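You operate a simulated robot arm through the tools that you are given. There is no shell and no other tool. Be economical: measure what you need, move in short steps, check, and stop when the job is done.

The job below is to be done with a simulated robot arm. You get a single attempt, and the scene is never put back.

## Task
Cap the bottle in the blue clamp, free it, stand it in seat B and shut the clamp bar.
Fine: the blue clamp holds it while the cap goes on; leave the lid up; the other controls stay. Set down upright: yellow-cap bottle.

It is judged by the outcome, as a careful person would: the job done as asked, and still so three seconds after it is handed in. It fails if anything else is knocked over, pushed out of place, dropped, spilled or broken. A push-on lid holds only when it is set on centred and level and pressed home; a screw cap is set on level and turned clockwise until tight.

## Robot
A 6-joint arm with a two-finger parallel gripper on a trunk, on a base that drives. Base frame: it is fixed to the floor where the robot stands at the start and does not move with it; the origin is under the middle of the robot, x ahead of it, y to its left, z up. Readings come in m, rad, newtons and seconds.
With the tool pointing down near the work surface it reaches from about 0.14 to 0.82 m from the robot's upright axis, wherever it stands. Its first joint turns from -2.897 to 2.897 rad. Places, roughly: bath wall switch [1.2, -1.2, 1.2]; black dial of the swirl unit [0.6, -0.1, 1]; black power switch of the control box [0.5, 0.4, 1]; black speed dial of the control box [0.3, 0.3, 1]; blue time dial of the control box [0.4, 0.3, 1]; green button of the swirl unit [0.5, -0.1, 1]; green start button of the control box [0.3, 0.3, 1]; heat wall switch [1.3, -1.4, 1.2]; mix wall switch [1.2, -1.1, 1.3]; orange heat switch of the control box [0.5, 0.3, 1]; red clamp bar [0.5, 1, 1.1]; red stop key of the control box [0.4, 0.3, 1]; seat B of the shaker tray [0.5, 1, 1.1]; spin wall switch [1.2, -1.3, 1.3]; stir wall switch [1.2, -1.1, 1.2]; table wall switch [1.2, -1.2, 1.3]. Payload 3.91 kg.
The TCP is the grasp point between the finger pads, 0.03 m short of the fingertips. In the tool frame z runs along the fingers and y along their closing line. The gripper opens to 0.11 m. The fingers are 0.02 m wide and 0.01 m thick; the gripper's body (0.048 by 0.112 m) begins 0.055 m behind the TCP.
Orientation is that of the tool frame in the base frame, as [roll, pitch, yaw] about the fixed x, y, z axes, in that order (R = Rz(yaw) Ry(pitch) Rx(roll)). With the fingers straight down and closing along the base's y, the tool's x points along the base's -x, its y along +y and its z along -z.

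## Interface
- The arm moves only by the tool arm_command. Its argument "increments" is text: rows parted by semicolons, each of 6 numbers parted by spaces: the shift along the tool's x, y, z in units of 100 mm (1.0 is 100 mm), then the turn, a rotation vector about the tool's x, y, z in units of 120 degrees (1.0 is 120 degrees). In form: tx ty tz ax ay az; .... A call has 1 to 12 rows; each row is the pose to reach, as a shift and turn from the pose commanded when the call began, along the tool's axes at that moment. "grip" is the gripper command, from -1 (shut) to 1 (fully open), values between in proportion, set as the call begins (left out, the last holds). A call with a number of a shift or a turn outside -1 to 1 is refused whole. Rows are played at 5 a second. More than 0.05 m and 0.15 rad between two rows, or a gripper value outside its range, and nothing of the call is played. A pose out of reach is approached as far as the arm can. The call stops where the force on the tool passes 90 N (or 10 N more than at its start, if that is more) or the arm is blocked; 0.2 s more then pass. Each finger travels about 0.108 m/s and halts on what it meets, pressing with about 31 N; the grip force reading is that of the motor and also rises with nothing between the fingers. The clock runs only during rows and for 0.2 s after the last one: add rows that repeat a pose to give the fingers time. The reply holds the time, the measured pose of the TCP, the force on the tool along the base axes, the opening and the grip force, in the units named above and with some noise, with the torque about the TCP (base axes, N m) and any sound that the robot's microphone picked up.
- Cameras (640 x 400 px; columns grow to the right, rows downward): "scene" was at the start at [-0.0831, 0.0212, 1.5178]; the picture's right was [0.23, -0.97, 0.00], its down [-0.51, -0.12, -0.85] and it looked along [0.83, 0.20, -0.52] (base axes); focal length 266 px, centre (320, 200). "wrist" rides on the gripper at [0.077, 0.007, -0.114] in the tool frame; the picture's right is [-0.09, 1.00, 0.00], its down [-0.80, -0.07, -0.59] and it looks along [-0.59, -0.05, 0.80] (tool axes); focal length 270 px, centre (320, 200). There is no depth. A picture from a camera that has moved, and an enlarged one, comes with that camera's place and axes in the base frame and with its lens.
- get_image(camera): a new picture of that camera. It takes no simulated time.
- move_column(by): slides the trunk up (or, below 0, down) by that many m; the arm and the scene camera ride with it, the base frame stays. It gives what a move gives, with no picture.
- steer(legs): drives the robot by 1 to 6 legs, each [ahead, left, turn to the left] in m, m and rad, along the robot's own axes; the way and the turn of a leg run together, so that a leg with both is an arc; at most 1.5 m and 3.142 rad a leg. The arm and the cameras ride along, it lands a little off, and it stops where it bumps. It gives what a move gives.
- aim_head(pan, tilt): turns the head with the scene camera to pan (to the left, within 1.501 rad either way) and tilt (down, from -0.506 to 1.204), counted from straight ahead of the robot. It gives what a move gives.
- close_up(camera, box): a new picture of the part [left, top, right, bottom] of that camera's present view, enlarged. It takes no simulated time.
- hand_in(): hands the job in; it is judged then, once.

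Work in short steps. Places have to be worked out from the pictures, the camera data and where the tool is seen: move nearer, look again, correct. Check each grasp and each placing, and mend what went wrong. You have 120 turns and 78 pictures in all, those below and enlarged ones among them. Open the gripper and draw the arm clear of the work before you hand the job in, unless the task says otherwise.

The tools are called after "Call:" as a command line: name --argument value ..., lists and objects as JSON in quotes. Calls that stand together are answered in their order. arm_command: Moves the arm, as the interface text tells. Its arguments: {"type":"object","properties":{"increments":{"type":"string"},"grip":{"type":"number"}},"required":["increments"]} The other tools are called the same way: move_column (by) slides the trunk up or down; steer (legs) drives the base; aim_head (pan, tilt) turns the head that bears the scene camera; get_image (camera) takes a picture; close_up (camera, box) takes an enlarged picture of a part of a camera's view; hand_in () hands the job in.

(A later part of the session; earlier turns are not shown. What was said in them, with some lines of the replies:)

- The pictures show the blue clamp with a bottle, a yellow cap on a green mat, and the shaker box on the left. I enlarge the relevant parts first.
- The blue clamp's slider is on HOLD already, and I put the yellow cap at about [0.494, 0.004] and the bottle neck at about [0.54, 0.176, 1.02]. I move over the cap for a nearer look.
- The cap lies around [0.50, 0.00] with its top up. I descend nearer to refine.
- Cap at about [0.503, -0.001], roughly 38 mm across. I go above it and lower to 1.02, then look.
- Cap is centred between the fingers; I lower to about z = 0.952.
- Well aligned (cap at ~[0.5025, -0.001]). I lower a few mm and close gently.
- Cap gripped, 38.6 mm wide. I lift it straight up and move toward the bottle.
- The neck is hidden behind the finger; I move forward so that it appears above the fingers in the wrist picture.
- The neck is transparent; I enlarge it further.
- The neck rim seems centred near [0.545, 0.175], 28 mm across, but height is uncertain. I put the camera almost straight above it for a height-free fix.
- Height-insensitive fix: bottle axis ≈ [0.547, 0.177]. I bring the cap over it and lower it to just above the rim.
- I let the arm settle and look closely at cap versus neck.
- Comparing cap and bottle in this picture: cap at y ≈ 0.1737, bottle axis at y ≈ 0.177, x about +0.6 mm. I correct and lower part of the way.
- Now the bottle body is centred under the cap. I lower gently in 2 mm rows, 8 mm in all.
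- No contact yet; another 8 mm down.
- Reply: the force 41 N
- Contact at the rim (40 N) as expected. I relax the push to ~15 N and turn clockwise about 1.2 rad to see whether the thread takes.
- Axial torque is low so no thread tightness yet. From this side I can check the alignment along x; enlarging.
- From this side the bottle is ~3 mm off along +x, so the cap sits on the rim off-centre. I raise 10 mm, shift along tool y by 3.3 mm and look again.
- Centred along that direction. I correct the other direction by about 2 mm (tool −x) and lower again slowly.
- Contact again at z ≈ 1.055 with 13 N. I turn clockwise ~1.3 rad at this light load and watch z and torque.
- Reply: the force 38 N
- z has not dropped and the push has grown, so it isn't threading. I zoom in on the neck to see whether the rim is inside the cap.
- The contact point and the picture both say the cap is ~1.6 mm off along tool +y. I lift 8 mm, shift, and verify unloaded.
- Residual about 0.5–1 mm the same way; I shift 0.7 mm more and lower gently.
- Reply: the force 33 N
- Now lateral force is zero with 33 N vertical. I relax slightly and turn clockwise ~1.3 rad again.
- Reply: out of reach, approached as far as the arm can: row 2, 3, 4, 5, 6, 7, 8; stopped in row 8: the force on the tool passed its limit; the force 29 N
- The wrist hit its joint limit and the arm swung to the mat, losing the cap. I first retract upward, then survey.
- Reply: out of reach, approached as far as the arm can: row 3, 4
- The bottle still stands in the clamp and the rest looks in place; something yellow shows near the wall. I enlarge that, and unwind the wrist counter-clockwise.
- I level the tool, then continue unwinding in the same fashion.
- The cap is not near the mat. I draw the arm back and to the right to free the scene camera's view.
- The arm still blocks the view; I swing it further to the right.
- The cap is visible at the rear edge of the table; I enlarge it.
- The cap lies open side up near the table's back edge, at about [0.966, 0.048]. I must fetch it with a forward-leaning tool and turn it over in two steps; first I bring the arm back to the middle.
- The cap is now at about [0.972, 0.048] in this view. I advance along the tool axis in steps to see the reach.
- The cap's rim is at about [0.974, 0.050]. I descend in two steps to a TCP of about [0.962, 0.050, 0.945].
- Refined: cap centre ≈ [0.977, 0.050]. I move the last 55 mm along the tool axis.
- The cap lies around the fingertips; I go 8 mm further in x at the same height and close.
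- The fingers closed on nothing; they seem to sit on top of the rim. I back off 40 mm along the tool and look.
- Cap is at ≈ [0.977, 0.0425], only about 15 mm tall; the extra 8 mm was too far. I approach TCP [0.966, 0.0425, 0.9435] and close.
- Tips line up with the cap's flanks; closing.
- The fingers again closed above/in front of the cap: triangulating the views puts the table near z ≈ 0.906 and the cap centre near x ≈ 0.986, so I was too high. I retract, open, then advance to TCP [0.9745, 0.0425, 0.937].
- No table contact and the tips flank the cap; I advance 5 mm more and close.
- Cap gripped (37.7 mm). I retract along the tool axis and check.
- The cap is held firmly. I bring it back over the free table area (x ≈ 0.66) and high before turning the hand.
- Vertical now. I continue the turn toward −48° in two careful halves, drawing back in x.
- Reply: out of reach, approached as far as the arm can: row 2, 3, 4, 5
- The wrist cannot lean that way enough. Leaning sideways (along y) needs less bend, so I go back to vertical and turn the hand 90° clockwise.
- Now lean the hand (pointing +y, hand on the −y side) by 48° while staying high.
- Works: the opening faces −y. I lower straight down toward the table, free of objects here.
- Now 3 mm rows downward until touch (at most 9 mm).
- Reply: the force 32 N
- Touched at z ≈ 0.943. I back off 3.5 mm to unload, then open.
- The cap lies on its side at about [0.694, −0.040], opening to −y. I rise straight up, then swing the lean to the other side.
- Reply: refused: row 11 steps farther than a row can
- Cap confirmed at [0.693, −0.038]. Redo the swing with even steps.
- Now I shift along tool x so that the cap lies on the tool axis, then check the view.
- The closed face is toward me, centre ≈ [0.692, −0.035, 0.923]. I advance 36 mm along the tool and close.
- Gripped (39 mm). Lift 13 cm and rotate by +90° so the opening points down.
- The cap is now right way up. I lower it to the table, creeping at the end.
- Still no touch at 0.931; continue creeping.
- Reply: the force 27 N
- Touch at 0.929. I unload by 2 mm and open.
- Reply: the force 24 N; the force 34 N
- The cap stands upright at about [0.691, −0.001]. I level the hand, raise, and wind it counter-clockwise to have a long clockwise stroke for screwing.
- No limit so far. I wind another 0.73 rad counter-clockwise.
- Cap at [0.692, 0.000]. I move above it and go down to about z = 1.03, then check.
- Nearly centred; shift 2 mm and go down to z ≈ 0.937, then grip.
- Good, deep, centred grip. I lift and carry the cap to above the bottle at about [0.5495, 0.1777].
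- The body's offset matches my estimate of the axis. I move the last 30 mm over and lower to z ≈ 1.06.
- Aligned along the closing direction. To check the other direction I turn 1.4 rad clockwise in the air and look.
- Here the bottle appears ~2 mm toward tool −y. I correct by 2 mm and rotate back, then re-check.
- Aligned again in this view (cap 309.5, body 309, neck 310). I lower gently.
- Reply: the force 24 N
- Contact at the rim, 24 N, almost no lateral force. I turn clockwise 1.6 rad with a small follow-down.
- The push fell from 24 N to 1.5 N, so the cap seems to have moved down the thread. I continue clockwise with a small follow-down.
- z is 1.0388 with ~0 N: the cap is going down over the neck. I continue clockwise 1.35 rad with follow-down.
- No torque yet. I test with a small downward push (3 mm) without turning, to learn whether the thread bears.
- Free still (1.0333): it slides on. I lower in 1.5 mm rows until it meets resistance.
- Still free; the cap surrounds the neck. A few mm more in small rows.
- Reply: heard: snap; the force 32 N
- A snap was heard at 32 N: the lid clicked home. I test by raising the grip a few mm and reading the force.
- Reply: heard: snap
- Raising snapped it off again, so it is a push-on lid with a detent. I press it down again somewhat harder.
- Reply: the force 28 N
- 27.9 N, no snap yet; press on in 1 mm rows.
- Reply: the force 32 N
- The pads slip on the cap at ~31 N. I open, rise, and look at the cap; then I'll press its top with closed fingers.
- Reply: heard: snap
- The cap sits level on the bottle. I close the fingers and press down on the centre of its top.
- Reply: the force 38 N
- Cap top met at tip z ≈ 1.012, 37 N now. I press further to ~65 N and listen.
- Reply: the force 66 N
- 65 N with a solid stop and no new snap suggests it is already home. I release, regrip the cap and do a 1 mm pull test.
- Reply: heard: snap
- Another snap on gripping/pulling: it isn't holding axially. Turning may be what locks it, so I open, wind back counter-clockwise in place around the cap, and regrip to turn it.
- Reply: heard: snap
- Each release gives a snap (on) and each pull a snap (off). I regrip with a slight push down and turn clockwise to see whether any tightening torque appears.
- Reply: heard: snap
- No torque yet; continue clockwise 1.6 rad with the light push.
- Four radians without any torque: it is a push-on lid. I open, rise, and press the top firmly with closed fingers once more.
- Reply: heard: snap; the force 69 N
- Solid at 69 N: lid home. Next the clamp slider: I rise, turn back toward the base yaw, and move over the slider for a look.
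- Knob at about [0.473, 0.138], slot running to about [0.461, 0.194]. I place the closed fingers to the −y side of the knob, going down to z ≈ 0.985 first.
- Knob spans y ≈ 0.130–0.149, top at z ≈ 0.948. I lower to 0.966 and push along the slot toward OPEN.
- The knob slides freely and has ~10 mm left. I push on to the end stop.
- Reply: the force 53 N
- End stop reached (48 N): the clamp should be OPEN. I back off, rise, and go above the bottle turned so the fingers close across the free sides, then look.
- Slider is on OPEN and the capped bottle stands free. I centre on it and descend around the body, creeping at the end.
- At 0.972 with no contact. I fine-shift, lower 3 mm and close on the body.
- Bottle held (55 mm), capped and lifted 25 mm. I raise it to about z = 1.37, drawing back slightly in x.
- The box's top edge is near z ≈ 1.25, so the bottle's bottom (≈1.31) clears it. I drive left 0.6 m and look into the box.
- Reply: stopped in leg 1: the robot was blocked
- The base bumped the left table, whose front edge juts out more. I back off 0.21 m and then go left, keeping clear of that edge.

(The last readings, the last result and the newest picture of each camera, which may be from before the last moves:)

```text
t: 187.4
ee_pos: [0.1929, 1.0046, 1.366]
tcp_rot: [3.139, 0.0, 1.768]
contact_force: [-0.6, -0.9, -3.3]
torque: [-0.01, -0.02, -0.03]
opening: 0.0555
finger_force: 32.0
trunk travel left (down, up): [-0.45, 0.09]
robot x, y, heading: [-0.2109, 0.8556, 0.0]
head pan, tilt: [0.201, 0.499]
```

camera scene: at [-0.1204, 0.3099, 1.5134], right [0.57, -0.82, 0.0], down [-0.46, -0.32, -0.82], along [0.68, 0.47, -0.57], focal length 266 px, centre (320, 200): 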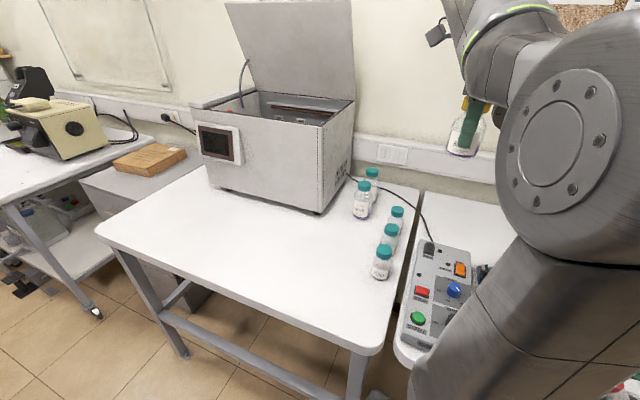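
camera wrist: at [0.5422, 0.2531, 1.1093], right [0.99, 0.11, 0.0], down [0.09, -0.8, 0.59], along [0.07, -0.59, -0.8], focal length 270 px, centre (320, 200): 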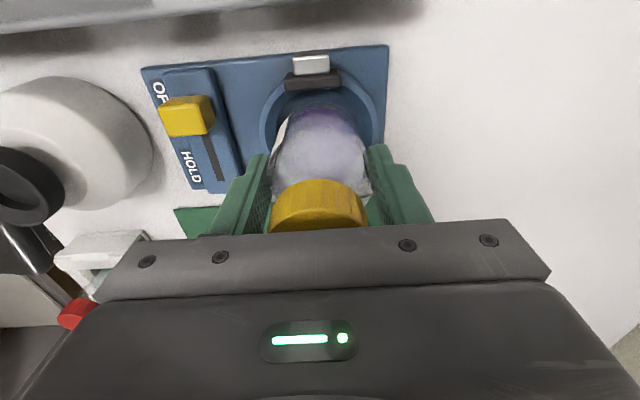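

The robot now stands at [−0.21, 0.85]. I turn the hand back to yaw π and move toward the box at z ≈ 1.41 to look in from above.

Call:
arm_command --increments "-0.1 0.1 -0.1 0 0 -0.07;-0.2 0.2 -0.2 0 0 -0.14;-0.3 0.3 -0.3 0 0 -0.21;-0.4 0.4 -0.4 0 0 -0.28;-0.5 0.5 -0.45 0 0 -0.35;-0.6 0.6 -0.45 0 0 -0.42;-0.7 0.7 -0.45 0 0 -0.49;-0.8 0.8 -0.45 0 0 -0.56;-0.93 0.9 -0.45 0 0 -0.63;-0.93 0.97 -0.45 0 0 -0.654;-0.93 0.97 -0.45 0 0 -0.654"

Call:
arm_command --increments "-0.3 -0.2 0 0 0 0;-0.6 -0.4 0 0 0 0;-0.9 -0.6 0 0 0 0;-1 -0.72 0 0 0 0;-1 -0.72 0 0 0 0"

Call:
get_image --camera "wrist"

```text
t: 189.8
ee_pos: [0.2972, 0.9272, 1.3619]
tcp_rot: [3.14, 0.005, 3.141]
contact_force: [-0.1, -1.6, -2.5]
torque: [-0.01, 0.01, 0.02]
opening: 0.0553
finger_force: 30.7
out of reach, approached as far as the arm can: row 1, 2, 3, 4, 5, 6, 7, 8, 9, 10, 11
trunk travel left (down, up): [-0.45, 0.09]
robot x, y, heading: [-0.2083, 0.8516, 0.001]
head pan, tilt: [0.201, 0.499]
```

```text
t: 191.1
ee_pos: [0.3762, 0.861, 1.3353]
tcp_rot: [3.139, 0.004, 3.138]
contact_force: [0.1, -0.4, -1.9]
torque: [0.0, 0.05, 0.0]
opening: 0.0551
finger_force: 30.9
out of reach, approached as far as the arm can: row 1, 2, 3, 4, 5
trunk travel left (down, up): [-0.45, 0.09]
robot x, y, heading: [-0.207, 0.857, -0.0]
head pan, tilt: [0.201, 0.499]
```

```text
6 pictures are left
camera wrist: at [0.2995, 0.8677, 1.45], right [0.09, 1.0, 0.0], down [0.8, -0.07, 0.6], along [0.6, -0.05, -0.8], focal length 270 px, centre (320, 200)
```

wrist: 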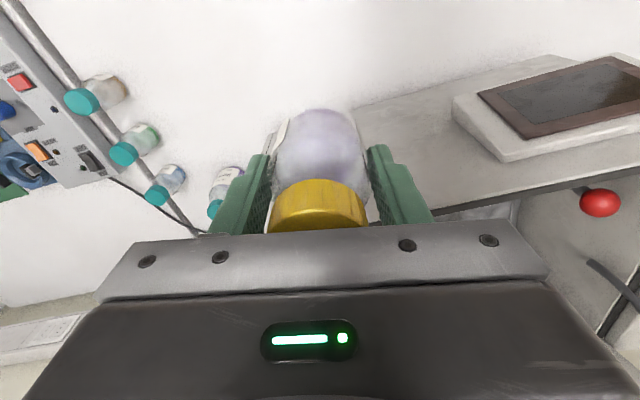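

The wrist view shows the box's front edge and a red knob inside at left. I raise the column 9 cm and advance for a better view into the tray.

Call:
move_column --by 0.09

Call:
arm_command --increments "-0.3 0.2 0 0 0 0;-0.6 0.4 0 0 0 0;-0.8 0.4 0 0 0 0;-0.8 0.4 0 0 0 0"

Call:
get_image --camera "wrist"

```text
t: 192.3
ee_pos: [0.3772, 0.8618, 1.4251]
tcp_rot: [3.141, 0.005, 3.139]
contact_force: [-0.7, -0.6, -1.2]
torque: [-0.02, 0.01, 0.01]
opening: 0.055
finger_force: 31.2
trunk travel left (down, up): [-0.54, 0.0]
robot x, y, heading: [-0.2115, 0.8538, 0.002]
head pan, tilt: [0.201, 0.499]
```

```text
t: 193.3
ee_pos: [0.4326, 0.9014, 1.3972]
tcp_rot: [3.14, 0.009, 3.137]
contact_force: [0.4, 0.3, -1.4]
torque: [0.01, 0.01, 0.04]
opening: 0.0552
finger_force: 31.0
out of reach, approached as far as the arm can: row 1, 2, 3, 4
trunk travel left (down, up): [-0.54, 0.0]
robot x, y, heading: [-0.2088, 0.8549, 0.006]
head pan, tilt: [0.201, 0.499]
```

```text
5 pictures are left
camera wrist: at [0.3535, 0.9078, 1.5109], right [0.09, 1.0, 0.0], down [0.8, -0.07, 0.6], along [0.6, -0.05, -0.8], focal length 270 px, centre (320, 200)
```

wrist: 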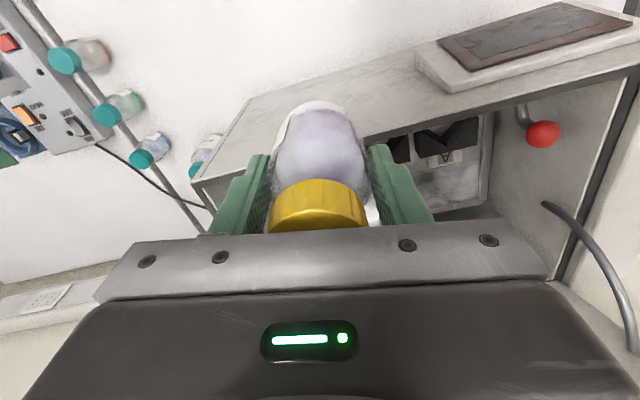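

I enlarge the tray region to read the seats and the clamp bar.

Call:
close_up --camera "wrist" --box '[360, 90, 580, 230]'

```text
2.86 times, centred on (470, 160) of wrist
camera zoom: at [0.3535, 0.9078, 1.5109], right [0.09, 1.0, 0.0], down [0.8, -0.07, 0.6], along [0.6, -0.05, -0.8], focal length 772 px, centre (-109, 314)
```

zoom: 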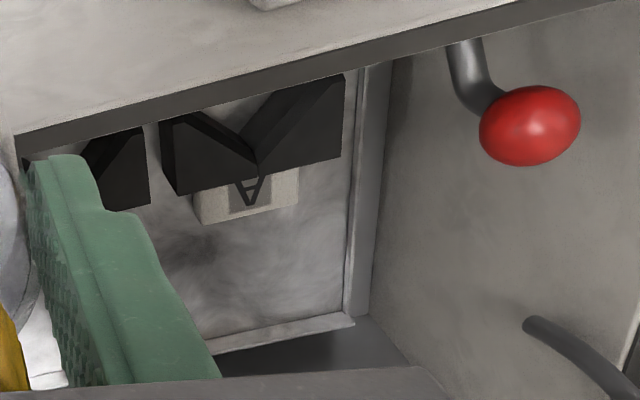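

Seat A (V-shaped black block with label A) is visible; B is to its right, hidden by the bottle. I rotate the hand in place so the camera looks along the row of seats from the right.

Call:
arm_command --increments "0 0 0 0 0 -0.07;0 0 0 0 0 -0.14;0 0 0 0 0 -0.21;0 0 0 0 0 -0.28;0 0 0 0 0 -0.35;0 0 0 0 0 -0.42;0 0 0 0 0 -0.49;0 0 0 0 0 -0.56;0 0 0 0 0 -0.63;0 0 0 0 0 -0.7;0 0 0 0 0 -0.77;0 0 0 0 0 -0.84"

Call:
get_image --camera "wrist"

```text
t: 195.9
ee_pos: [0.4334, 0.8989, 1.3952]
tcp_rot: [-3.133, 0.0, -1.382]
contact_force: [0.2, 1.0, -2.3]
torque: [0.02, -0.03, 0.01]
opening: 0.0549
finger_force: 31.0
trunk travel left (down, up): [-0.54, 0.0]
robot x, y, heading: [-0.2091, 0.8525, 0.001]
head pan, tilt: [0.201, 0.499]
```

```text
3 pictures are left
camera wrist: at [0.4396, 0.8212, 1.5107], right [-0.99, -0.1, -0.01], down [-0.09, 0.8, 0.59], along [-0.05, 0.59, -0.8], focal length 270 px, centre (320, 200)
```

wrist: 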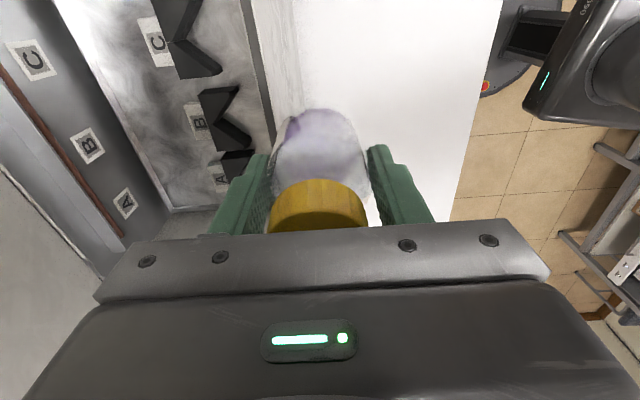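

Now I see seats C, B, A and their V-blocks opening toward the front; B's apex is at about [0.583, 0.985]. I move the robot 12 cm left and wind the wrist clockwise so the camera will be on the rear side with the fingers closing along the seat row.

Call:
steer --legs '[[-0.02, 0.12, 0]]'

Call:
arm_command --increments "0 0 0 0 0 0.07;0 0 0 0 0 0.14;0 0 0 0 0 0.21;0 0 0 0 0 0.28;0 0 0 0 0 0.35;0 0 0 0 0 0.42;0 0 0 0 0 0.49;0 0 0 0 0 0.56;0 0 0 0 0 0.63;0 0 0 0 0 0.7;0 0 0 0 0 0.72;0 0 0 0 0 0.72"

Call:
arm_command --increments "0 0 0 0 0 0.07;0 0 0 0 0 0.14;0 0 0 0 0 0.21;0 0 0 0 0 0.28;0 0 0 0 0 0.35;0 0 0 0 0 0.42;0 0 0 0 0 0.49;0 0 0 0 0 0.56;0 0 0 0 0 0.63;0 0 0 0 0 0.7;0 0 0 0 0 0.72;0 0 0 0 0 0.72"

Call:
arm_command --increments "0 0 0 0 0 0.07;0 0 0 0 0 0.14;0 0 0 0 0 0.21;0 0 0 0 0 0.28;0 0 0 0 0 0.35;0 0 0 0 0 0.42;0 0 0 0 0 0.49;0 0 0 0 0 0.56;0 0 0 0 0 0.6;0 0 0 0 0 0.6"

```text
t: 197.2
ee_pos: [0.4134, 1.0211, 1.3963]
tcp_rot: [-3.134, -0.003, -1.389]
contact_force: [0.1, 0.5, -2.5]
torque: [-0.04, 0.01, -0.04]
opening: 0.0549
finger_force: 30.9
trunk travel left (down, up): [-0.54, 0.0]
robot x, y, heading: [-0.2296, 0.9772, 0.004]
head pan, tilt: [0.201, 0.499]
```

```text
t: 199.8
ee_pos: [0.4134, 1.0185, 1.3961]
tcp_rot: [-3.14, 0.012, -2.895]
contact_force: [-0.2, 0.2, -1.6]
torque: [0.01, -0.01, 0.01]
opening: 0.055
finger_force: 31.5
trunk travel left (down, up): [-0.54, 0.0]
robot x, y, heading: [-0.2271, 0.9745, -0.006]
head pan, tilt: [0.201, 0.499]
```

```text
t: 202.3
ee_pos: [0.4134, 1.0195, 1.3947]
tcp_rot: [3.134, 0.0, 1.879]
contact_force: [-0.6, -0.1, -1.9]
torque: [0.0, 0.02, -0.02]
opening: 0.0551
finger_force: 31.6
trunk travel left (down, up): [-0.54, 0.0]
robot x, y, heading: [-0.2316, 0.9791, -0.001]
head pan, tilt: [0.201, 0.499]
```

```text
t: 204.6
ee_pos: [0.4131, 1.0185, 1.3958]
tcp_rot: [3.137, -0.008, 0.624]
contact_force: [0.3, -0.8, -2.0]
torque: [0.0, 0.01, 0.0]
opening: 0.0551
finger_force: 30.9
trunk travel left (down, up): [-0.54, 0.0]
robot x, y, heading: [-0.2297, 0.9785, 0.004]
head pan, tilt: [0.201, 0.499]
```

Yaw 0.62 reached. I move over the seat area at z ≈ 1.33 and turn a last bit to yaw ≈ 0.43, then take a picture.

Call:
arm_command --increments "0.15 0.2 0.25 0 0 0;0.3 0.4 0.5 0 0 0;0.45 0.6 0.6 0 0 0;0.45 0.6 0.6 0 0 0"

Call:
arm_command --increments "0.15 0.2 0 0 0 0;0.3 0.4 0 0 0 0.05;0.36 0.5 0 0 0 0.093;0.36 0.5 0 0 0 0.093"

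Call:
get_image --camera "wrist"

```text
t: 205.6
ee_pos: [0.4841, 0.9986, 1.3353]
tcp_rot: [3.135, -0.01, 0.624]
contact_force: [-0.1, -0.2, -2.5]
torque: [0.0, 0.02, 0.05]
opening: 0.055
finger_force: 30.8
trunk travel left (down, up): [-0.54, 0.0]
robot x, y, heading: [-0.2297, 0.9734, -0.0]
head pan, tilt: [0.201, 0.499]
```

```text
t: 206.6
ee_pos: [0.5329, 0.9762, 1.3001]
tcp_rot: [3.126, -0.037, 0.429]
contact_force: [0.5, 1.0, -2.0]
torque: [0.02, 0.03, 0.01]
opening: 0.0551
finger_force: 30.9
out of reach, approached as far as the arm can: row 1, 2, 3, 4
trunk travel left (down, up): [-0.54, 0.0]
robot x, y, heading: [-0.227, 0.9753, 0.002]
head pan, tilt: [0.201, 0.499]
```

```text
2 pictures are left
camera wrist: at [0.6015, 1.0021, 1.4179], right [0.33, -0.94, 0.01], down [-0.78, -0.27, 0.56], along [-0.53, -0.2, -0.83], focal length 270 px, centre (320, 200)
```

wrist: 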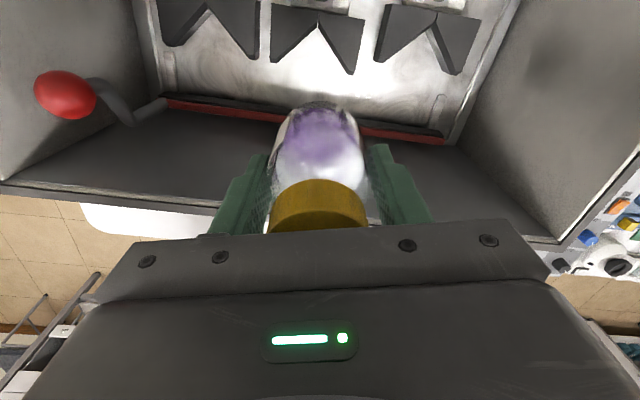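

Clear view: the red bar lies along the tray's front edge with its lever and red ball at left; B's apex is at about [0.592, 0.996]. I lower toward [0.539, 0.984], a bit in front of the V so the fingers clear the block.

Call:
arm_command --increments "0 0 0.3 0 0 0;0 0 0.6 0 0 0;0 0 0.8 0 0 0;0 0 0.8 0 0 0"

```text
t: 207.6
ee_pos: [0.5307, 0.9783, 1.2227]
tcp_rot: [3.139, -0.009, 0.431]
contact_force: [0.6, -0.2, -1.9]
torque: [0.0, 0.01, 0.0]
opening: 0.0554
finger_force: 31.1
trunk travel left (down, up): [-0.54, 0.0]
robot x, y, heading: [-0.2301, 0.9751, -0.0]
head pan, tilt: [0.201, 0.499]
```

Now I correct 9 mm in position and lower to 1.17, then creep to contact.

Call:
arm_command --increments "0.094 -0.015 0.1 0 0 0;0.094 -0.015 0.3 0 0 0;0.094 -0.015 0.5 0 0 0;0.094 -0.015 0.5 0 0 0"

Call:
arm_command --increments "0 0 0.03 0 0 0;0 0 0.06 0 0 0;0 0 0.09 0 0 0;0 0 0.12 0 0 0;0 0 0.12 0 0 0"

```text
t: 208.6
ee_pos: [0.5411, 0.9832, 1.1736]
tcp_rot: [3.138, -0.008, 0.428]
contact_force: [-0.2, -0.2, -2.2]
torque: [0.0, -0.01, -0.04]
opening: 0.0551
finger_force: 31.3
trunk travel left (down, up): [-0.54, 0.0]
robot x, y, heading: [-0.2284, 0.9782, -0.001]
head pan, tilt: [0.201, 0.499]
```

```text
t: 209.8
ee_pos: [0.5404, 0.9823, 1.1597]
tcp_rot: [3.138, -0.009, 0.43]
contact_force: [0.2, 0.1, -2.8]
torque: [-0.02, -0.02, -0.04]
opening: 0.0551
finger_force: 31.0
trunk travel left (down, up): [-0.54, 0.0]
robot x, y, heading: [-0.2356, 0.9732, 0.001]
head pan, tilt: [0.201, 0.499]
```

Call:
arm_command --increments "0 0 0.03 0 0 0;0 0 0.06 0 0 0;0 0 0.09 0 0 0;0 0 0.12 0 0 0;0 0 0.12 0 0 0"

```text
t: 210.9
ee_pos: [0.5405, 0.9819, 1.1471]
tcp_rot: [3.139, -0.01, 0.431]
contact_force: [-0.4, 0.1, -1.8]
torque: [0.0, -0.03, 0.0]
opening: 0.0552
finger_force: 31.2
trunk travel left (down, up): [-0.54, 0.0]
robot x, y, heading: [-0.2299, 0.9753, -0.0]
head pan, tilt: [0.201, 0.499]
```

Nothing touched at 1.147 yet; continue creeping.

Call:
arm_command --increments "0 0 0.03 0 0 0;0 0 0.06 0 0 0;0 0 0.09 0 0 0;0 0 0.12 0 0 0;0 0 0.12 0 0 0"

```text
t: 212.2
ee_pos: [0.5408, 0.9838, 1.1359]
tcp_rot: [3.139, -0.008, 0.429]
contact_force: [0.0, -0.2, -2.7]
torque: [0.01, -0.03, -0.01]
opening: 0.0548
finger_force: 31.0
trunk travel left (down, up): [-0.54, 0.0]
robot x, y, heading: [-0.229, 0.9796, -0.005]
head pan, tilt: [0.201, 0.499]
```

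Continue down 12 mm.

Call:
arm_command --increments "0 0 0.03 0 0 0;0 0 0.06 0 0 0;0 0 0.09 0 0 0;0 0 0.12 0 0 0;0 0 0.12 0 0 0"

```text
t: 213.3
ee_pos: [0.5418, 0.9845, 1.1235]
tcp_rot: [3.138, -0.008, 0.429]
contact_force: [0.4, -0.4, -1.5]
torque: [-0.03, 0.01, 0.02]
opening: 0.055
finger_force: 30.8
trunk travel left (down, up): [-0.54, 0.0]
robot x, y, heading: [-0.2272, 0.9779, 0.005]
head pan, tilt: [0.201, 0.499]
```

Call:
arm_command --increments "0 0 0.03 0 0 0;0 0 0.06 0 0 0;0 0 0.09 0 0 0;0 0 0.12 0 0 0;0 0 0.14 0 0 0;0 0 0.14 0 0 0"

```text
t: 214.8
ee_pos: [0.54, 0.9824, 1.1148]
tcp_rot: [3.133, -0.015, 0.429]
contact_force: [2.0, 2.2, 29.9]
torque: [-0.38, -0.02, 0.12]
opening: 0.0549
finger_force: 30.9
trunk travel left (down, up): [-0.54, 0.0]
robot x, y, heading: [-0.2299, 0.9711, -0.001]
head pan, tilt: [0.201, 0.499]
```

Touched the tray floor at z ≈ 1.114. I unload, open, rise 20 mm, regrip above the V-block, and slide the bottle 15 mm back into the V.

Call:
arm_command --increments "0 0 -0.03 0 0 0;0 0 -0.03 0 0 0"

Call:
arm_command --increments "0 0 0 0 0 0;0 0 0 0 0 0;0 0 -0.1 0 0 0;0 0 -0.19 0 0 0;0 0 -0.19 0 0 0" --grip 0.25

Call:
arm_command --increments "0 0 0 0 0 0;0 0 0 0 0 0;0.04 0.008 0 0 0 0;0.08 0.015 0 0 0 0;0.12 0.023 0 0 0 0;0.155 0.03 0 0 0 0;0.155 0.03 0 0 0 0" --grip -1

```text
t: 215.3
ee_pos: [0.5408, 0.9819, 1.1152]
tcp_rot: [3.137, -0.012, 0.431]
contact_force: [6.5, 2.7, 24.6]
torque: [-0.29, -0.18, 0.16]
opening: 0.0552
finger_force: 31.0
trunk travel left (down, up): [-0.54, 0.0]
robot x, y, heading: [-0.2278, 0.9763, -0.005]
head pan, tilt: [0.201, 0.499]
```

```text
t: 216.6
ee_pos: [0.5401, 0.9816, 1.1321]
tcp_rot: [3.137, -0.009, 0.429]
contact_force: [-0.1, 0.3, 0.4]
torque: [0.02, -0.01, 0.02]
opening: 0.0687
finger_force: 0.0
trunk travel left (down, up): [-0.54, 0.0]
robot x, y, heading: [-0.2344, 0.9719, -0.002]
head pan, tilt: [0.201, 0.499]
```

```text
t: 218.2
ee_pos: [0.5543, 0.9862, 1.1329]
tcp_rot: [3.139, -0.008, 0.429]
contact_force: [-9.3, 2.7, 0.0]
torque: [0.15, 0.44, -0.07]
opening: 0.0546
finger_force: 31.4
trunk travel left (down, up): [-0.54, 0.0]
robot x, y, heading: [-0.2315, 0.9752, -0.003]
head pan, tilt: [0.201, 0.499]
```

Seated: the V pushes back at [0.554, 0.986], exactly the predicted seat. I release, rise, and move over the red ball of the bar's lever at about [0.50, 1.145, 1.227].

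Call:
arm_command --increments "0 0 0 0 0 0;0 0 0 0 0 0;0 0 -0.2 0 0 0;0 0 -0.5 0 0 0;0 0 -0.8 0 0 0;0 0 -1 0 0 0;0 0 -1 0 0 0" --grip 0.25

Call:
arm_command --increments "0 0 -0.3 0 0 0;0 0 -0.6 0 0 0;0.09 -0.35 -0.65 0 0 0;0.09 -0.8 -0.65 0 0 0;0.09 -0.8 -0.65 0 0 0" --grip 0.5

Call:
arm_command --increments "0 -0.3 0 0 0 0;0.085 -0.6 0 0 0 0;0.085 -0.87 0 0 0 0;0.085 -0.87 0 0 0 0"

Call:
get_image --camera "wrist"

```text
t: 219.8
ee_pos: [0.5567, 0.9863, 1.2313]
tcp_rot: [3.139, -0.008, 0.427]
contact_force: [0.0, 0.5, 0.2]
torque: [-0.01, 0.0, -0.04]
opening: 0.069
finger_force: 0.1
trunk travel left (down, up): [-0.54, 0.0]
robot x, y, heading: [-0.2292, 0.9735, -0.002]
head pan, tilt: [0.201, 0.499]
```

```text
t: 220.9
ee_pos: [0.53, 1.0575, 1.2846]
tcp_rot: [3.133, -0.022, 0.427]
contact_force: [-0.3, -0.1, -0.7]
torque: [0.0, -0.02, 0.0]
opening: 0.0824
finger_force: 0.0
out of reach, approached as far as the arm can: row 1, 2, 3, 4, 5
trunk travel left (down, up): [-0.54, 0.0]
robot x, y, heading: [-0.2299, 0.9764, -0.007]
head pan, tilt: [0.201, 0.499]
```

```text
t: 221.9
ee_pos: [0.5076, 1.127, 1.2878]
tcp_rot: [3.136, -0.01, 0.446]
contact_force: [0.3, 0.0, 0.0]
torque: [0.01, 0.0, 0.04]
opening: 0.0827
finger_force: 0.0
out of reach, approached as far as the arm can: row 3, 4
trunk travel left (down, up): [-0.54, 0.0]
robot x, y, heading: [-0.2277, 0.9751, 0.002]
head pan, tilt: [0.201, 0.499]
```

```text
1 pictures are left
camera wrist: at [0.5779, 1.1544, 1.403], right [0.35, -0.94, 0.0], down [-0.76, -0.28, 0.59], along [-0.55, -0.21, -0.81], focal length 270 px, centre (320, 200)
```

wrist: 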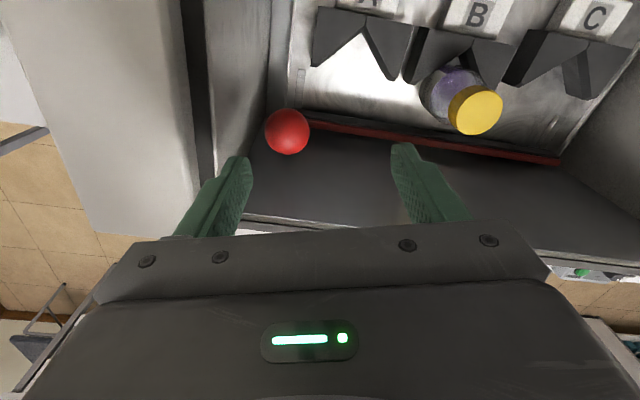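

The bottle stands upright in seat B. The ball is at about [0.505, 1.1495]; the wrist is at its turn limit, so I turn back 0.17 rad and lower a little to re-read the pose.

Call:
arm_command --increments "0 0 0.05 0 0 -0.045;0 0 0.1 0 0 -0.09;0 0 0.1 0 0 -0.09"

```text
t: 222.8
ee_pos: [0.5051, 1.1271, 1.2781]
tcp_rot: [3.137, -0.008, 0.617]
contact_force: [-0.5, 0.1, 0.5]
torque: [0.01, -0.01, -0.01]
opening: 0.0828
finger_force: 0.0
trunk travel left (down, up): [-0.54, 0.0]
robot x, y, heading: [-0.2259, 0.9731, -0.0]
head pan, tilt: [0.201, 0.499]
```

I centre over the ball, lower around it, grip it, and begin swinging the lever rearward along its arc.

Call:
arm_command --increments "0.13 -0.184 0 0 0 0;0.13 -0.184 0.2 0 0 0;0.13 -0.184 0.4 0 0 0;0.13 -0.184 0.4 0 0 0"

Call:
arm_command --increments "0 0 0 0 0 0;0 0 0 0 0 0;0 0 0 0 0 0;0 0 0 0 0 0" --grip -1

Call:
arm_command --increments "0.11 0.043 0.04 0 0 0;0.22 0.087 0.09 0 0 0;0.33 0.13 0.16 0 0 0;0.436 0.173 0.25 0 0 0;0.436 0.173 0.25 0 0 0"

```text
t: 223.8
ee_pos: [0.506, 1.1456, 1.2501]
tcp_rot: [3.13, -0.036, 0.614]
contact_force: [26.7, -10.1, 85.5]
torque: [3.28, 2.23, -0.9]
opening: 0.0696
finger_force: 0.0
trunk travel left (down, up): [-0.54, 0.0]
robot x, y, heading: [-0.2265, 0.9753, 0.004]
head pan, tilt: [0.201, 0.499]
```

```text
t: 224.8
ee_pos: [0.505, 1.1486, 1.2337]
tcp_rot: [3.139, -0.01, 0.615]
contact_force: [-1.4, 1.9, 16.5]
torque: [0.65, -0.89, -0.04]
opening: 0.031
finger_force: 45.1
trunk travel left (down, up): [-0.54, 0.0]
robot x, y, heading: [-0.2254, 0.9755, 0.001]
head pan, tilt: [0.201, 0.499]
```

```text
t: 225.9
ee_pos: [0.5419, 1.1609, 1.2153]
tcp_rot: [3.131, -0.023, 0.619]
contact_force: [5.4, 14.3, 52.2]
torque: [1.3, 2.51, -0.78]
opening: 0.0
finger_force: 38.0
out of reach, approached as far as the arm can: row 4, 5
trunk travel left (down, up): [-0.54, 0.0]
robot x, y, heading: [-0.2307, 0.9726, 0.001]
head pan, tilt: [0.201, 0.499]
```

The grip slipped off the ball and the tool presses on something. I lift and spend the last picture to see where the lever is.

Call:
arm_command --increments "0 0 -0.2 0 0 0;0 0 -0.5 0 0 0;-0.3 0.1 -0.75 0 0 0;-0.5 0.2 -0.75 0 0 0;-0.5 0.2 -0.75 0 0 0"

Call:
get_image --camera "wrist"

```text
t: 227.2
ee_pos: [0.5138, 1.113, 1.2821]
tcp_rot: [3.137, -0.01, 0.617]
contact_force: [-0.1, 0.2, 1.3]
torque: [0.02, 0.01, 0.01]
opening: 0.0
finger_force: 37.8
out of reach, approached as far as the arm can: row 1, 2, 3
trunk travel left (down, up): [-0.54, 0.0]
robot x, y, heading: [-0.2283, 0.9724, 0.001]
head pan, tilt: [0.201, 0.499]
```

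```text
0 pictures are left
camera wrist: at [0.5795, 1.1509, 1.3983], right [0.51, -0.86, 0.0], down [-0.7, -0.41, 0.59], along [-0.5, -0.3, -0.81], focal length 270 px, centre (320, 200)
```

wrist: 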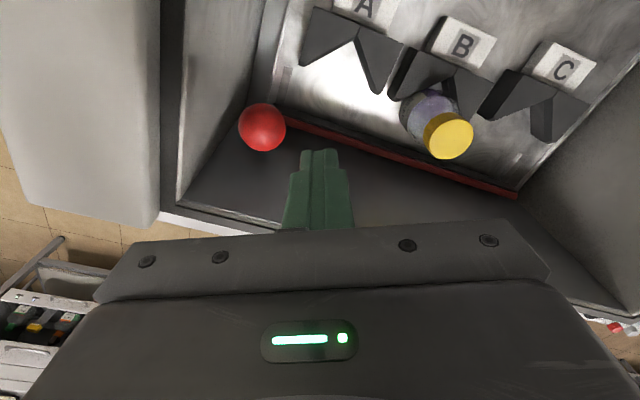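

The lever hasn't moved (ball still at [0.505, 1.150]); my finger had hit the left wall and the swing ran out of reach. I drive 4 cm forward, set a smaller opening and come back over the ball.

Call:
steer --legs '[[0.04, 0, 0]]'

Call:
arm_command --increments "-0.09 -0.3 0 0 0 0;-0.186 -0.585 0 0 0 0;-0.186 -0.585 0 0 0 0" --grip -0.08

```text
t: 228.0
ee_pos: [0.5596, 1.1118, 1.2796]
tcp_rot: [3.138, -0.007, 0.616]
contact_force: [0.5, 0.3, -0.1]
torque: [-0.01, 0.05, 0.03]
opening: 0.0
finger_force: 38.3
trunk travel left (down, up): [-0.54, 0.0]
robot x, y, heading: [-0.1858, 0.9789, -0.002]
head pan, tilt: [0.201, 0.499]
```

```text
t: 228.8
ee_pos: [0.5116, 1.1499, 1.2791]
tcp_rot: [3.137, -0.009, 0.616]
contact_force: [-0.1, 0.2, -0.4]
torque: [0.02, -0.01, 0.0]
opening: 0.0502
finger_force: 0.1
trunk travel left (down, up): [-0.54, 0.0]
robot x, y, heading: [-0.1882, 0.972, -0.003]
head pan, tilt: [0.201, 0.499]
```

Now lower 54 mm around the ball, grip, and swing the lever rearward along the arc.

Call:
arm_command --increments "-0.06 -0.03 0.1 0 0 0;-0.06 -0.03 0.3 0 0 0;-0.06 -0.03 0.52 0 0 0;-0.06 -0.03 0.52 0 0 0"

Call:
arm_command --increments "0 0 0 0 0 0;0 0 0 0 0 0;0 0 0 0 0 0" --grip -1

Call:
arm_command --increments "0.06 0.02 0.01 0 0 0;0.11 0.043 0.03 0 0 0;0.16 0.065 0.06 0 0 0;0.22 0.087 0.09 0 0 0;0.22 0.087 0.09 0 0 0"

```text
t: 229.8
ee_pos: [0.5029, 1.1497, 1.2274]
tcp_rot: [3.139, -0.009, 0.616]
contact_force: [-0.2, -0.4, -0.2]
torque: [0.03, -0.04, 0.03]
opening: 0.0502
finger_force: 0.0
trunk travel left (down, up): [-0.54, 0.0]
robot x, y, heading: [-0.1864, 0.9768, -0.005]
head pan, tilt: [0.201, 0.499]
```

```text
t: 230.6
ee_pos: [0.5022, 1.1504, 1.2265]
tcp_rot: [3.138, -0.004, 0.618]
contact_force: [-3.6, 0.7, -3.3]
torque: [-0.02, 0.2, 0.07]
opening: 0.0317
finger_force: 45.2
trunk travel left (down, up): [-0.54, 0.0]
robot x, y, heading: [-0.1857, 0.9725, -0.003]
head pan, tilt: [0.201, 0.499]
```

```text
t: 231.8
ee_pos: [0.523, 1.1545, 1.2229]
tcp_rot: [3.135, -0.012, 0.615]
contact_force: [0.9, 0.8, 28.4]
torque: [0.05, -0.09, 0.02]
opening: 0.0317
finger_force: 45.2
trunk travel left (down, up): [-0.54, 0.0]
robot x, y, heading: [-0.1909, 0.9755, -0.0]
head pan, tilt: [0.201, 0.499]
```

The lever swings rearward freely (28 N was only my pressing down). I continue along a flatter arc, leaning the tool forward to gain reach.

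Call:
arm_command --increments "0.046 0.018 -0.04 0 0.02 0;0.13 0.052 0 0 0.05 0;0.26 0.103 0.04 0 0.08 0;0.36 0.144 0.10 0 0.11 0;0.46 0.185 0.17 0 0.14 0;0.547 0.218 0.236 0 0.17 0;0.547 0.218 0.236 0 0.17 0"

```text
t: 233.4
ee_pos: [0.5839, 1.1628, 1.1982]
tcp_rot: [3.136, -0.368, 0.614]
contact_force: [1.0, -15.9, 19.4]
torque: [1.48, 0.97, 0.7]
opening: 0.0002
finger_force: 37.5
trunk travel left (down, up): [-0.54, 0.0]
robot x, y, heading: [-0.1876, 0.9785, -0.003]
head pan, tilt: [0.201, 0.499]
5 turns are left
```

The pads slipped off again, but the lever had been moving rearward. I lift clear and reposition the closed fingers in front of the ball to push it instead.

Call:
arm_command --increments "0.01 0 -0.3 0 -0.03 0;0.02 0 -0.6 0 -0.08 0;0.03 0 -0.9 0 -0.12 0;0.036 0 -0.95 0 -0.172 0;0.036 0 -0.95 0 -0.172 0" --grip -1

Call:
arm_command --increments "-0.3 -0.2 0 0 0 0;-0.584 -0.42 0 0 0 0;-0.584 -0.42 0 0 0 0"

```text
t: 234.6
ee_pos: [0.556, 1.1505, 1.2824]
tcp_rot: [3.133, -0.014, 0.618]
contact_force: [-0.5, 0.3, 0.3]
torque: [-0.03, -0.03, 0.01]
opening: 0.0
finger_force: 37.8
out of reach, approached as far as the arm can: row 4, 5
trunk travel left (down, up): [-0.54, 0.0]
robot x, y, heading: [-0.1868, 0.9765, 0.002]
head pan, tilt: [0.201, 0.499]
```

```text
t: 235.4
ee_pos: [0.4835, 1.1517, 1.2807]
tcp_rot: [3.138, -0.003, 0.616]
contact_force: [-0.4, -1.3, 0.5]
torque: [0.0, 0.01, 0.0]
opening: 0.0
finger_force: 37.9
trunk travel left (down, up): [-0.54, 0.0]
robot x, y, heading: [-0.1879, 0.9783, 0.0]
head pan, tilt: [0.201, 0.499]
4 turns are left
```

I descend in front of the ball and sweep rearward with a slight lean to push the lever over.

Call:
arm_command --increments "0 0.06 0.2 0 0 0;0 0.06 0.5 0 0 0;0 0.06 0.8 0 0 0;0 0.06 0.8 0 0 0"

Call:
arm_command --increments "0.1 0.04 0 0 0 0;0.2 0.08 0 0 0.02 0;0.32 0.13 0 0 0.04 0;0.44 0.18 0.02 0 0.06 0;0.56 0.23 0.05 0 0.08 0;0.68 0.27 0.08 0 0.1 0;0.8 0.32 0.12 0 0.12 0;0.9 0.36 0.18 0 0.14 0;0.9 0.36 0.18 0 0.14 0"

```text
t: 236.6
ee_pos: [0.4901, 1.1453, 1.2168]
tcp_rot: [3.128, -0.038, 0.614]
contact_force: [-3.6, -0.6, 21.9]
torque: [1.11, 0.57, 0.13]
opening: 0.0
finger_force: 37.5
trunk travel left (down, up): [-0.54, 0.0]
robot x, y, heading: [-0.1888, 0.9778, -0.002]
head pan, tilt: [0.201, 0.499]
stopped in row 4: the force on the tool passed its limit (the readings are from after the stop); the commanded pose is now the measured one
```

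```text
t: 237.3
ee_pos: [0.4968, 1.1475, 1.2137]
tcp_rot: [3.141, -0.057, 0.614]
contact_force: [-51.5, -12.2, 20.1]
torque: [1.19, 1.66, -1.16]
opening: 0.0
finger_force: 37.8
trunk travel left (down, up): [-0.54, 0.0]
robot x, y, heading: [-0.1915, 0.9772, -0.001]
head pan, tilt: [0.201, 0.499]
stopped in row 3: the force on the tool passed its limit (the readings are from after the stop); the commanded pose is now the measured one
3 turns are left
```

Something low blocked the tip. I raise it 25 mm so it bears on the ball itself and sweep again along the arc.

Call:
arm_command --increments "-0.1 0 -0.1 0 0 0;-0.1 0 -0.25 0 0 0;0 0 -0.25 0 0 0;0.15 0.06 -0.24 0 0.02 0;0.3 0.12 -0.2 0 0.04 0;0.45 0.18 -0.14 0 0.06 0;0.6 0.24 -0.05 0 0.08 0;0.72 0.28 0.05 0 0.1 0;0.82 0.32 0.17 0 0.12 0;0.88 0.34 0.3 0 0.13 0;0.88 0.34 0.3 0 0.13 0"

Call:
arm_command --increments "0 0 0.1 0 0 0;0 0 0.2 0 0 0;0.02 0 0.3 0 0 0;0.02 0 0.3 0 0 0"

```text
t: 238.3
ee_pos: [0.5053, 1.1426, 1.2348]
tcp_rot: [-3.138, -0.065, 0.613]
contact_force: [-39.4, -20.5, 13.6]
torque: [-0.11, 0.61, 0.42]
opening: 0.0003
finger_force: 37.2
trunk travel left (down, up): [-0.54, 0.0]
robot x, y, heading: [-0.1915, 0.9707, -0.001]
head pan, tilt: [0.201, 0.499]
stopped in row 5: the force on the tool passed its limit (the readings are from after the stop); the commanded pose is now the measured one
```

```text
t: 239.3
ee_pos: [0.5059, 1.1427, 1.2133]
tcp_rot: [-3.139, -0.08, 0.612]
contact_force: [-46.1, -32.9, 60.9]
torque: [3.98, 1.75, 0.14]
opening: 0.0
finger_force: 37.8
trunk travel left (down, up): [-0.54, 0.0]
robot x, y, heading: [-0.1895, 0.9757, -0.001]
head pan, tilt: [0.201, 0.499]
2 turns are left
```

The lever stands against a firm stop now, pressed rearward as far as it goes. I retreat: up, back toward the robot over the wall, and open the gripper.

Call:
arm_command --increments "-0.05 0 -0.1 0 0 0;-0.05 0 -0.35 0 0 0;-0.05 0 -0.65 0 0 0;-0.05 0 -0.8 0 0 0;-0.05 0 -0.8 0 0 0"

Call:
arm_command --increments "-0.35 -0.1 -0.1 0 0 0;-0.7 -0.2 -0.2 0 0 0;-1 -0.3 -0.3 0 0 0;-1 -0.3 -0.3 0 0 0"

Call:
arm_command --increments "-0.35 0 0 0 0 0;-0.7 0 0 0 0 0;-1 0 0 0 0 0;-1 0 0 0 0 0" --grip 1

```text
t: 240.5
ee_pos: [0.5123, 1.1464, 1.2787]
tcp_rot: [-3.135, -0.067, 0.616]
contact_force: [0.5, 0.7, 0.5]
torque: [0.0, 0.01, -0.02]
opening: 0.0
finger_force: 36.6
trunk travel left (down, up): [-0.54, 0.0]
robot x, y, heading: [-0.1934, 0.9724, -0.002]
head pan, tilt: [0.201, 0.499]
```

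```text
t: 241.5
ee_pos: [0.4114, 1.11, 1.3029]
tcp_rot: [-3.134, -0.064, 0.615]
contact_force: [-0.1, 0.0, -0.7]
torque: [0.04, 0.03, -0.02]
opening: 0.0002
finger_force: 37.7
trunk travel left (down, up): [-0.54, 0.0]
robot x, y, heading: [-0.1908, 0.9755, -0.003]
head pan, tilt: [0.201, 0.499]
```

```text
t: 242.5
ee_pos: [0.3301, 1.0522, 1.2934]
tcp_rot: [-3.133, -0.063, 0.615]
contact_force: [-0.8, -0.7, 0.0]
torque: [-0.01, -0.02, 0.01]
opening: 0.11
finger_force: 0.1
trunk travel left (down, up): [-0.54, 0.0]
robot x, y, heading: [-0.1903, 0.9737, -0.003]
head pan, tilt: [0.201, 0.499]
1 turns are left
```

The arm is clear with the gripper open, and this is my last turn, so I hand in.

Call:
hand_in

```text
The job is handed in.
```

I handed the job in, but I couldn't confirm that the red clamp bar is shut. I had no pictures left to look at it. I pushed its lever rearward until it met a firm stop, and the grip slipped off the ball twice on the way.

- **Cap:** the yellow cap is on the bottle. I heard it snap, then pressed it to about 69 N against a solid stop. It is a push-on lid that came loose in light pull tests, so I did not pull on it again after the final press.
- **Blue clamp:** the slider is on OPEN, and the bottle lifted out cleanly.
- **Seat B:** the bottle was upright in seat B's V-block in the last pictures, with the cap on.
- **Dropped cap:** while I was first trying to seat the cap, the wrist hit its joint limit and the arm swung down onto the green mat. That threw the cap to the back of the table, and I had to fetch it and turn it over. I saw nothing else knocked over.
- **Other knocks:** the base bumped the left table once while driving. One finger hit the shaker box's left wall at about 85 N.
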